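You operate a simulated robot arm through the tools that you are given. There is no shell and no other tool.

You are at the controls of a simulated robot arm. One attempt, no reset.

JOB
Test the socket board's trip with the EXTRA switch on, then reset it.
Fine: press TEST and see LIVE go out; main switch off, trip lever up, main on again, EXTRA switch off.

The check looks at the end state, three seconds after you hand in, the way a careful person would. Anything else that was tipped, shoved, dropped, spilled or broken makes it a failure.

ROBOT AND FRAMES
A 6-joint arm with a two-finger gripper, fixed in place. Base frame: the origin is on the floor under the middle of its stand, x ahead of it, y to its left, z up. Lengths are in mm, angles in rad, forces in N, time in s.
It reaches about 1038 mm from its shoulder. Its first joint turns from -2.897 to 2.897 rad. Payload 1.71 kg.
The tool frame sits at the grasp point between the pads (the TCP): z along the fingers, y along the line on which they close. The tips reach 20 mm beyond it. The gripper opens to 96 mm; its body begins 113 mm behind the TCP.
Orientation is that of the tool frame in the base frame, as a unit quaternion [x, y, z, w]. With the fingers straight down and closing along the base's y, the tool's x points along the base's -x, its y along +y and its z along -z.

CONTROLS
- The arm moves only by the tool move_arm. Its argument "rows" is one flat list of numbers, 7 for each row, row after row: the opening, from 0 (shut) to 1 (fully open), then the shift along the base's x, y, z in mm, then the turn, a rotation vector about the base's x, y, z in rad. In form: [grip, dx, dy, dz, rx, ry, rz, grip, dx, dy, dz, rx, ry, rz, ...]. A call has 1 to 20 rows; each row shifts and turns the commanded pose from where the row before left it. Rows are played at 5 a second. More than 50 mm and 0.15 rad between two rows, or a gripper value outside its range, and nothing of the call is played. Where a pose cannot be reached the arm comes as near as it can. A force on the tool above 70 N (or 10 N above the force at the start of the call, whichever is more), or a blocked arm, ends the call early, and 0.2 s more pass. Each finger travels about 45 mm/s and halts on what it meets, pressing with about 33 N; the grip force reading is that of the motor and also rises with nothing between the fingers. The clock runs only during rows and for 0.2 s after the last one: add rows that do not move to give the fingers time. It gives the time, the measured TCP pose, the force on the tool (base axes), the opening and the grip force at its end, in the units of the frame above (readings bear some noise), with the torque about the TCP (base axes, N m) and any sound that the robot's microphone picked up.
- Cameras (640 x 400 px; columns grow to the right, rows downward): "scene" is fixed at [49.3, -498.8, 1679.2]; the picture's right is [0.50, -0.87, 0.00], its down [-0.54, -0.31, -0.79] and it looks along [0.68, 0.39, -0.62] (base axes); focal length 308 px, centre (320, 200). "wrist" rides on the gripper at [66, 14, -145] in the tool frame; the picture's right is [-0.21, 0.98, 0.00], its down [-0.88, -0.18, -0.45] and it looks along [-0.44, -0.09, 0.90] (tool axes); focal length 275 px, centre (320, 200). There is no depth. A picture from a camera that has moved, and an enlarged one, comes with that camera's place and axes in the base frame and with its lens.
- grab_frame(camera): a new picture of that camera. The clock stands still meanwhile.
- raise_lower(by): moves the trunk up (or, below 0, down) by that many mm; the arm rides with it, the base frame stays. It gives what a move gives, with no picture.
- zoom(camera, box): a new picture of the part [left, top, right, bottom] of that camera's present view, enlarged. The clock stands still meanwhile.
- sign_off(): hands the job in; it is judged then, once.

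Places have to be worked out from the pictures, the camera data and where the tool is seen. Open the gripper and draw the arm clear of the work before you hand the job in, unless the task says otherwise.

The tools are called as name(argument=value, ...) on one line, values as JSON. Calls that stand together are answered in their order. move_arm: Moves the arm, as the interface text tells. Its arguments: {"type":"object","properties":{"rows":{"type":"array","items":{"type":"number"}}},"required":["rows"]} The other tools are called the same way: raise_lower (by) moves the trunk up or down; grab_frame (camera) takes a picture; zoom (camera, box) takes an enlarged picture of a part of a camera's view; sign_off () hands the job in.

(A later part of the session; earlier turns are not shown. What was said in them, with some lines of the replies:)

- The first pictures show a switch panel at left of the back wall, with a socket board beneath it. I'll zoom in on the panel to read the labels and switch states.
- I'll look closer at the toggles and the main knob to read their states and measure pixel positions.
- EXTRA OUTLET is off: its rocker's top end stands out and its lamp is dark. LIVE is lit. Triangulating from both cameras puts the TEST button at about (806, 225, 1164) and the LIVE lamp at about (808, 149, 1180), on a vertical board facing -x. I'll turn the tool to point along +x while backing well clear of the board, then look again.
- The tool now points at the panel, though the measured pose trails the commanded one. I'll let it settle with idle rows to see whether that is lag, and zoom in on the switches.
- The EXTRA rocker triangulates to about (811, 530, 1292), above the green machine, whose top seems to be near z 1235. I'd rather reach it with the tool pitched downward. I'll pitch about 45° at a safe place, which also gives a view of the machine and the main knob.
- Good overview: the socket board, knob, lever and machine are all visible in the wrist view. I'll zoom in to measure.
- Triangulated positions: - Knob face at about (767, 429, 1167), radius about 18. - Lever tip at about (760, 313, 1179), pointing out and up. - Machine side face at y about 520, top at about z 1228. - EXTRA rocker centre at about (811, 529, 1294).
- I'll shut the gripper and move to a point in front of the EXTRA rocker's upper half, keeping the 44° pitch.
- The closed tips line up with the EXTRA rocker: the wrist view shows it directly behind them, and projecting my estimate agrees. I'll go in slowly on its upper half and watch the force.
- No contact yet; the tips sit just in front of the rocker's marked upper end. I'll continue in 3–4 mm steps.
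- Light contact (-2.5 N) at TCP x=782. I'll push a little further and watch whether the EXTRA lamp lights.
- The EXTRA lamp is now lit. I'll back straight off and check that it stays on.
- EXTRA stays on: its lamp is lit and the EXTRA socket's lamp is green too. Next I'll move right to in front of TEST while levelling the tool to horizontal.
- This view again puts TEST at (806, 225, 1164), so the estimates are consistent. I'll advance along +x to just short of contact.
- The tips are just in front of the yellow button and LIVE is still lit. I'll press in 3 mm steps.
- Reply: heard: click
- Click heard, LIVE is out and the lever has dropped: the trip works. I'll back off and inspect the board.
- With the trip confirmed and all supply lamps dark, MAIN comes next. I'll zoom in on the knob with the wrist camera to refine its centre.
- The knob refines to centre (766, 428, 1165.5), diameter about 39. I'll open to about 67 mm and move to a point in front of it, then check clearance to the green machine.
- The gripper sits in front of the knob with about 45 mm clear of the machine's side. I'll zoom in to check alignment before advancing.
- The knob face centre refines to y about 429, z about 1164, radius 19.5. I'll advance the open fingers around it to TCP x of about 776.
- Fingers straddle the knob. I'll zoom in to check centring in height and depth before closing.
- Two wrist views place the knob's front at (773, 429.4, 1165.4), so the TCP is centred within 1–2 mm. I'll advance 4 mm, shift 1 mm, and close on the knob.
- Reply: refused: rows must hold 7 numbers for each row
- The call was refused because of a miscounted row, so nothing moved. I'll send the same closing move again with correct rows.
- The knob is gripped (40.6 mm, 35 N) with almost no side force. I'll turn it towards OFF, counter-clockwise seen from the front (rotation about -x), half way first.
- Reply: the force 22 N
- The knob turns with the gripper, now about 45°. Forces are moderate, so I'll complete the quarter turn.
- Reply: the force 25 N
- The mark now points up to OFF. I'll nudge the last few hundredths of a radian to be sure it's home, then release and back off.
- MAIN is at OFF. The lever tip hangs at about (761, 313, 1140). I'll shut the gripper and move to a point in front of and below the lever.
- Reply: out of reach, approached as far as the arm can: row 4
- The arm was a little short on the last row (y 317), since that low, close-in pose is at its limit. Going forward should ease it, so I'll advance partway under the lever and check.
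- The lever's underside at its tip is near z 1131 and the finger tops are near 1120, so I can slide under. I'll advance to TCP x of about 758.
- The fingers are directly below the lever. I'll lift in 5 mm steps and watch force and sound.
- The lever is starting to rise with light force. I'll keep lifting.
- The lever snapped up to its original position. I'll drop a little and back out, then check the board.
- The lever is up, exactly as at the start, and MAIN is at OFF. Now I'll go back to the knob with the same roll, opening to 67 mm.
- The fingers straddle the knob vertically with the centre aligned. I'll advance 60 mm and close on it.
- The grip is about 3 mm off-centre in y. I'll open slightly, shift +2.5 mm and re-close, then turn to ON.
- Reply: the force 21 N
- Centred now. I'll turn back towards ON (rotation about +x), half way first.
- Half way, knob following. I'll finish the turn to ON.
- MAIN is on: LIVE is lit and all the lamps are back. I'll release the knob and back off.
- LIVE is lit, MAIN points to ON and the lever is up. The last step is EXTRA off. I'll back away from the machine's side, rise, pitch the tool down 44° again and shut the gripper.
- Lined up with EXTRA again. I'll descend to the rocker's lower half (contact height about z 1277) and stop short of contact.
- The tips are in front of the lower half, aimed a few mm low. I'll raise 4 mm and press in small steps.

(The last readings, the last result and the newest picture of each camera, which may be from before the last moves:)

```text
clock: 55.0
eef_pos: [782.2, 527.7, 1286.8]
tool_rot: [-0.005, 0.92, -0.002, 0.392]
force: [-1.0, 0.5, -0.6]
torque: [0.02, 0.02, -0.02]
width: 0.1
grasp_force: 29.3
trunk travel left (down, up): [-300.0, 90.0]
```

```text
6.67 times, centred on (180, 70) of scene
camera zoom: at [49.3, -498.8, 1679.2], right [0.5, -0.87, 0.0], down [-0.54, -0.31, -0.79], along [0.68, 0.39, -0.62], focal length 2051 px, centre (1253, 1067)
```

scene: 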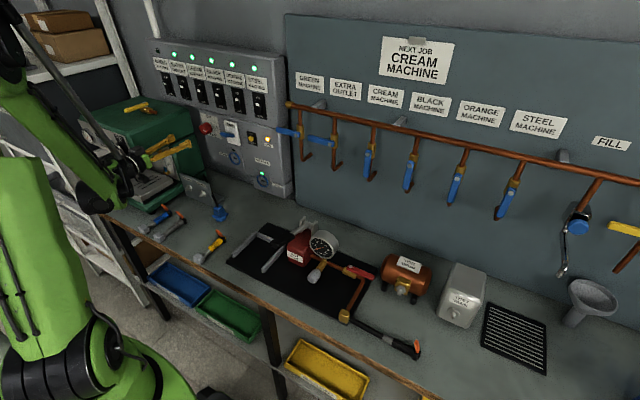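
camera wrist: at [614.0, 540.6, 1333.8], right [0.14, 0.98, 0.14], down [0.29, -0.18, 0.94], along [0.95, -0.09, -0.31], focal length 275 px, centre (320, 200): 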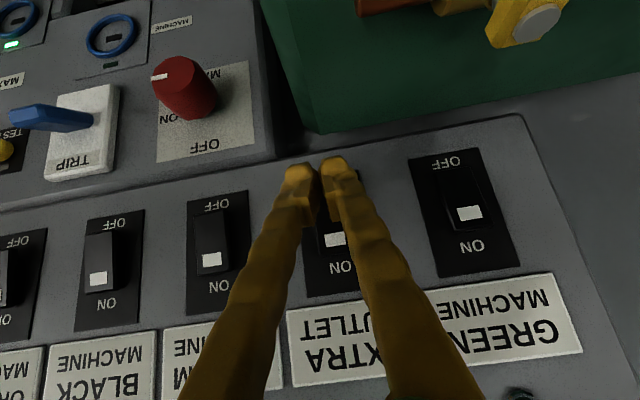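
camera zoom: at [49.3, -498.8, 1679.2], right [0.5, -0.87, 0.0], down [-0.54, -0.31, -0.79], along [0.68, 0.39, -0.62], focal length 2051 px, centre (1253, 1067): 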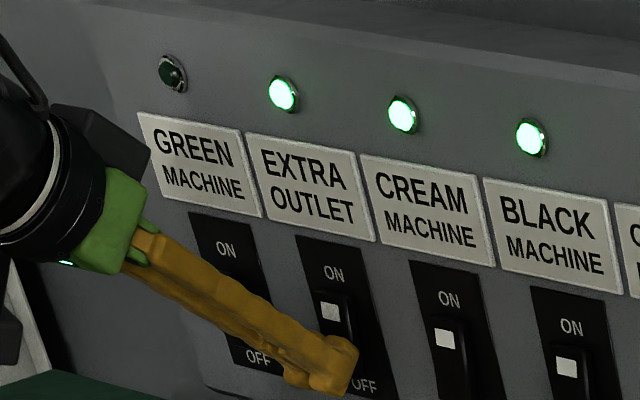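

Close to contact now and the lamp is still on. I'll press a few mm more.

move_arm(rows=[0, 3, 0, -1, 0, 0, 0, 0, 3, 0, 0, 0, 0, 0, 0, 0, 0, 0, 0, 0, 0])

zoom(camera="scene", box=[132, 40, 228, 100])

```text
clock: 55.8
eef_pos: [785.1, 529.2, 1284.6]
tool_rot: [-0.004, 0.92, -0.003, 0.391]
force: [-30.5, -5.2, -15.7]
torque: [0.04, 0.44, -0.15]
width: 6.3
grasp_force: 29.9
trunk travel left (down, up): [-300.0, 90.0]
```

```text
6.67 times, centred on (180, 70) of scene
camera zoom: at [49.3, -498.8, 1679.2], right [0.5, -0.87, 0.0], down [-0.54, -0.31, -0.79], along [0.68, 0.39, -0.62], focal length 2051 px, centre (1253, 1067)
```

zoom: 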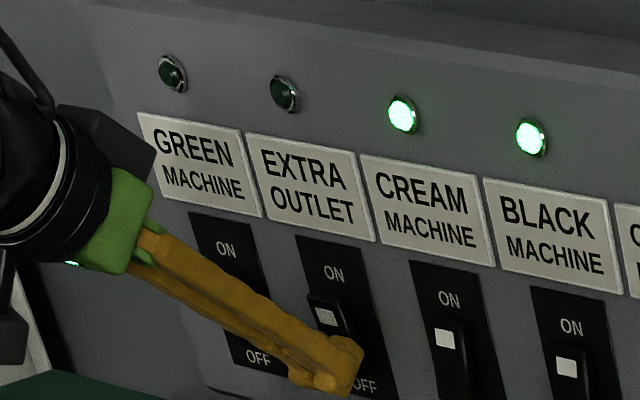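

EXTRA's lamp is out and its rocker has flipped (force 30 N, at its stop). I'll back straight off.

move_arm(rows=[0, -4, 0, 0, 0, 0, 0, 0, -12, 0, 2, 0, 0, 0, 0, -20, 0, 10, 0, 0, 0, 0, -30, 0, 15, 0, 0, 0, 0, -40, -10, 15, 0, 0, 0, 0, -40, -30, 10, 0, 0, 0, 0, -20, -45, 0, 0, 0, 0, 0, -20, -45, 0, 0, 0, 0, 0, -20, -45, 0, 0, 0, 0, 0, -20, -45, 0, 0, 0, 0, 0, 0, 0, 0, 0, 0, 0])

zoom(camera="scene", box=[140, 40, 300, 140])

zoom(camera="scene", box=[180, 100, 300, 200])

grab_frame(camera="scene")

grab_frame(camera="wrist")

```text
refused: row 6 steps farther than a row can; nothing moved
```

```text
4.00 times, centred on (220, 90) of scene
camera zoom: at [49.3, -498.8, 1679.2], right [0.5, -0.87, 0.0], down [-0.54, -0.31, -0.79], along [0.68, 0.39, -0.62], focal length 1231 px, centre (720, 640)
```

zoom: 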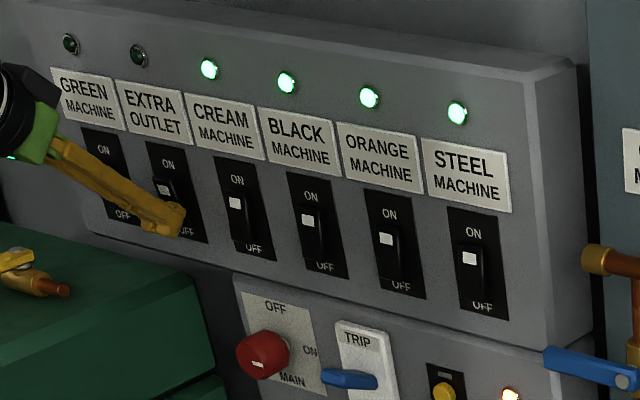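

```text
4.00 times, centred on (240, 150) of scene
camera zoom: at [49.3, -498.8, 1679.2], right [0.5, -0.87, 0.0], down [-0.54, -0.31, -0.79], along [0.68, 0.39, -0.62], focal length 1231 px, centre (640, 400)
```

zoom: 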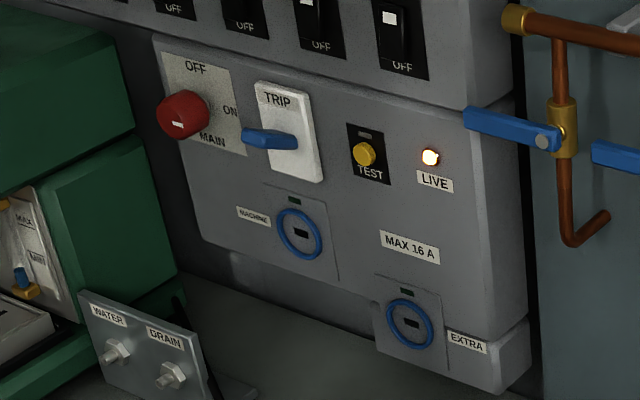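

```text
taken
```

scene: 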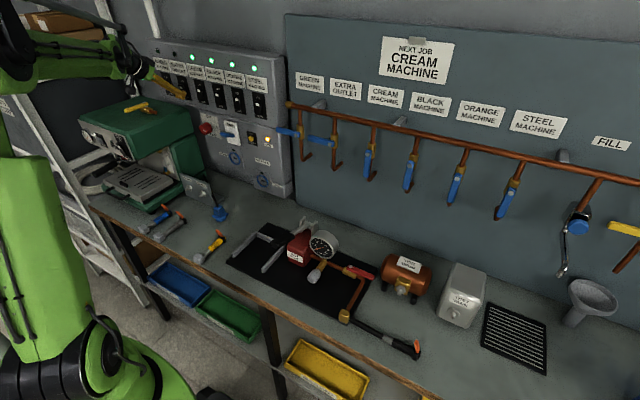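

```text
taken
camera wrist: at [633.8, 540.9, 1337.4], right [0.14, 0.98, 0.14], down [0.29, -0.18, 0.94], along [0.95, -0.09, -0.31], focal length 275 px, centre (320, 200)
```

wrist: 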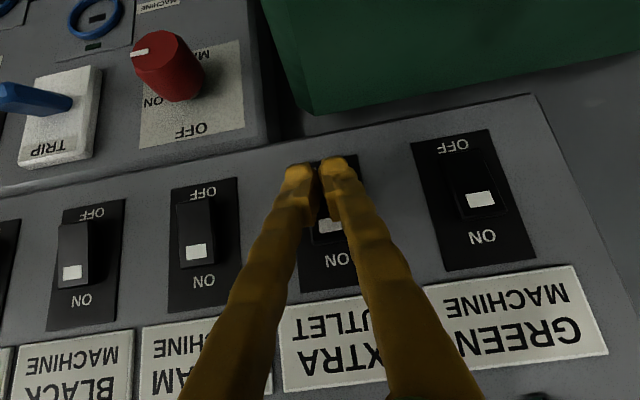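

The retreat was refused because one row was over 50 mm, so nothing moved. I'll resend it with shorter steps, and open the gripper once clear.

move_arm(rows=[0, -4, 0, 0, 0, 0, 0, 0, -12, 0, 2, 0, 0, 0, 0, -20, 0, 10, 0, 0, 0, 0, -30, 0, 15, 0, 0, 0, 0, -35, -10, 15, 0, 0, 0, 0, -30, -30, 10, 0, 0, 0, 0, -20, -40, 0, 0, 0, 0, 0, -20, -40, 0, 0, 0, 0, 0.3, -20, -40, 0, 0, 0, 0, 0.6, -20, -40, 0, 0, 0, 0, 0.8, -20, -40, 0, 0, 0, 0, 0.8, 0, 0, 0, 0, 0, 0, 0.8, 0, 0, 0, 0, 0, 0])

zoom(camera="scene", box=[140, 40, 300, 140])

zoom(camera="scene", box=[180, 100, 300, 200])

grab_frame(camera="scene")

grab_frame(camera="wrist")

```text
clock: 58.6
eef_pos: [556.7, 287.6, 1335.7]
tool_rot: [-0.004, 0.92, -0.002, 0.391]
force: [-0.8, -0.5, 0.2]
torque: [-0.02, 0.01, -0.03]
width: 76.9
grasp_force: 0.0
trunk travel left (down, up): [-300.0, 90.0]
```

```text
4.00 times, centred on (220, 90) of scene
camera zoom: at [49.3, -498.8, 1679.2], right [0.5, -0.87, 0.0], down [-0.54, -0.31, -0.79], along [0.68, 0.39, -0.62], focal length 1231 px, centre (720, 640)
```

zoom: 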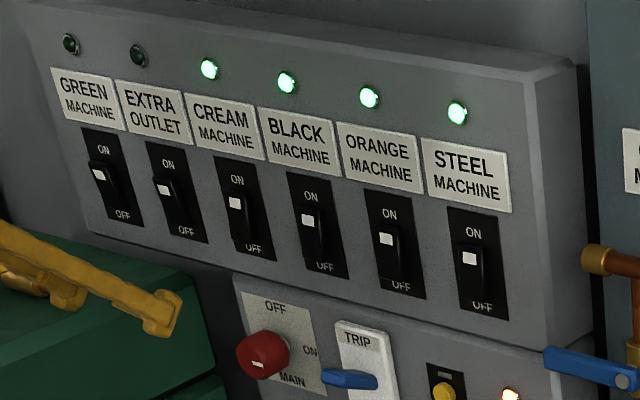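

```text
4.00 times, centred on (240, 150) of scene
camera zoom: at [49.3, -498.8, 1679.2], right [0.5, -0.87, 0.0], down [-0.54, -0.31, -0.79], along [0.68, 0.39, -0.62], focal length 1231 px, centre (640, 400)
```

zoom: 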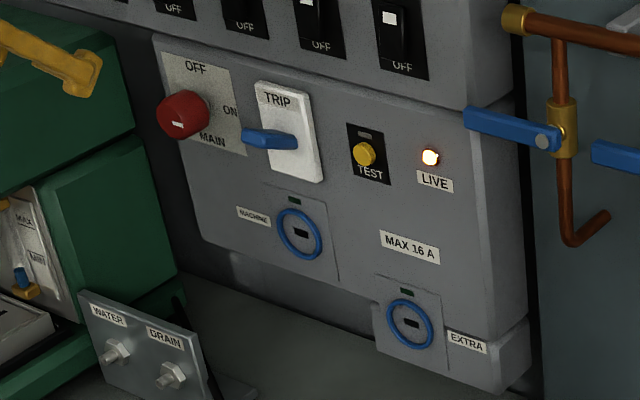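

```text
taken
```

scene: 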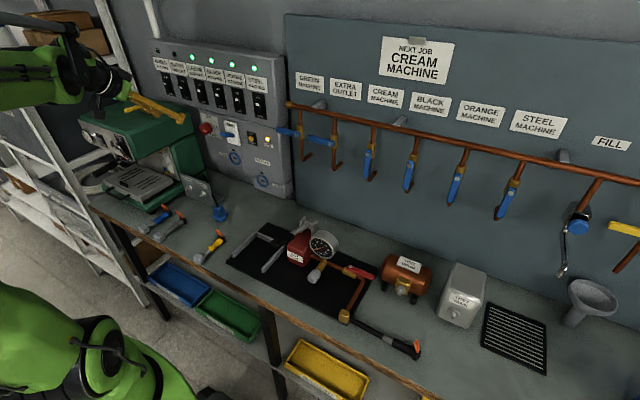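

```text
taken
camera wrist: at [405.9, 300.1, 1387.6], right [0.14, 0.98, 0.14], down [0.29, -0.18, 0.94], along [0.95, -0.09, -0.31], focal length 275 px, centre (320, 200)
```

wrist: 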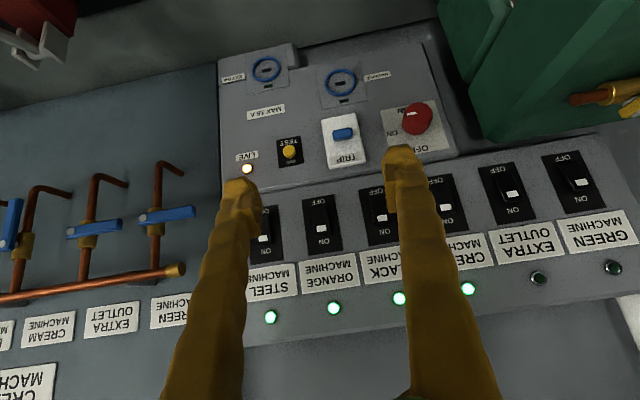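

The end state matches the goal: LIVE lit, MAIN at ON, lever up, EXTRA off with its lamp dark, other switches unchanged. I'll open fully and withdraw a bit more.

move_arm(rows=[1, -20, -15, 10, 0, 0, 0, 1, -25, -15, 15, 0, 0, 0, 1, -20, -15, 15, 0, 0, 0, 1, 0, 0, 0, 0, 0, 0, 1, 0, 0, 0, 0, 0, 0])

zoom(camera="scene", box=[140, 40, 300, 140])

zoom(camera="scene", box=[196, 110, 260, 150])

```text
clock: 59.8
eef_pos: [492.3, 243.1, 1377.6]
tool_rot: [-0.005, 0.92, -0.001, 0.392]
force: [0.5, -0.4, -1.3]
torque: [0.0, 0.04, -0.01]
width: 96.2
grasp_force: 0.0
trunk travel left (down, up): [-300.0, 90.0]
```

```text
4.00 times, centred on (220, 90) of scene
camera zoom: at [49.3, -498.8, 1679.2], right [0.5, -0.87, 0.0], down [-0.54, -0.31, -0.79], along [0.68, 0.39, -0.62], focal length 1231 px, centre (720, 640)
```

zoom: 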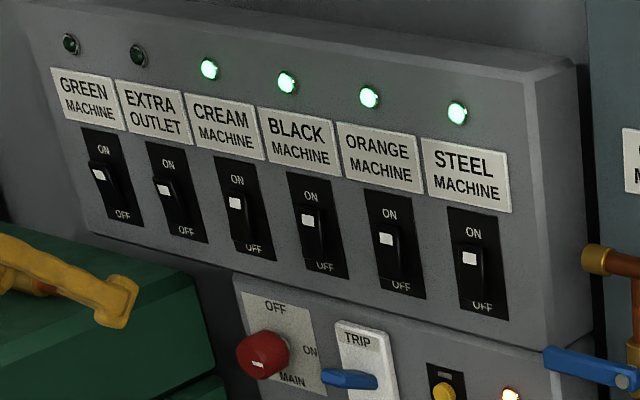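

```text
10.00 times, centred on (228, 130) of scene
camera zoom: at [49.3, -498.8, 1679.2], right [0.5, -0.87, 0.0], down [-0.54, -0.31, -0.79], along [0.68, 0.39, -0.62], focal length 3077 px, centre (1240, 900)
```

zoom: 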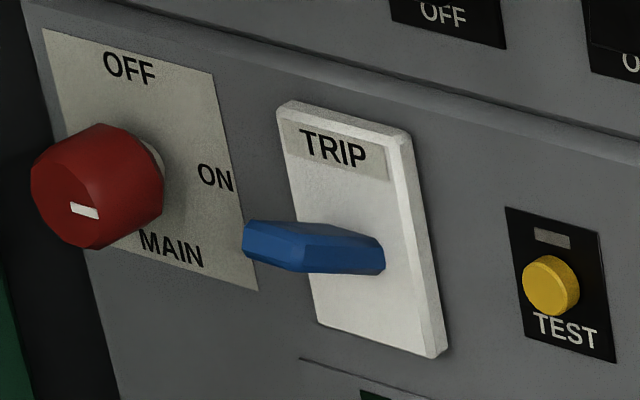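

Everything is in its required state: trip tested, LIVE lit, MAIN at ON, lever up, EXTRA off. The gripper is open and clear of the work, so I'm handing in.

sign_off()

```text
The job is handed in.
```

I tested the socket board's trip with the EXTRA switch on, reset it, and handed the job in. The result of the check isn't back yet.

- **Test:** with EXTRA OUTLET on, pressing TEST gave a click. LIVE went out, the trip lever dropped and the supply lamps on the panel above went dark.
- **Reset:** I turned MAIN to OFF, pushed the trip lever up and turned MAIN back to ON. LIVE came back on.
- **End state:** EXTRA OUTLET is off and its lamp is dark. The last pictures show the other switches as they were at the start, and nothing looks tipped or moved.

I left the gripper open and drew the arm back from the board before handing in.
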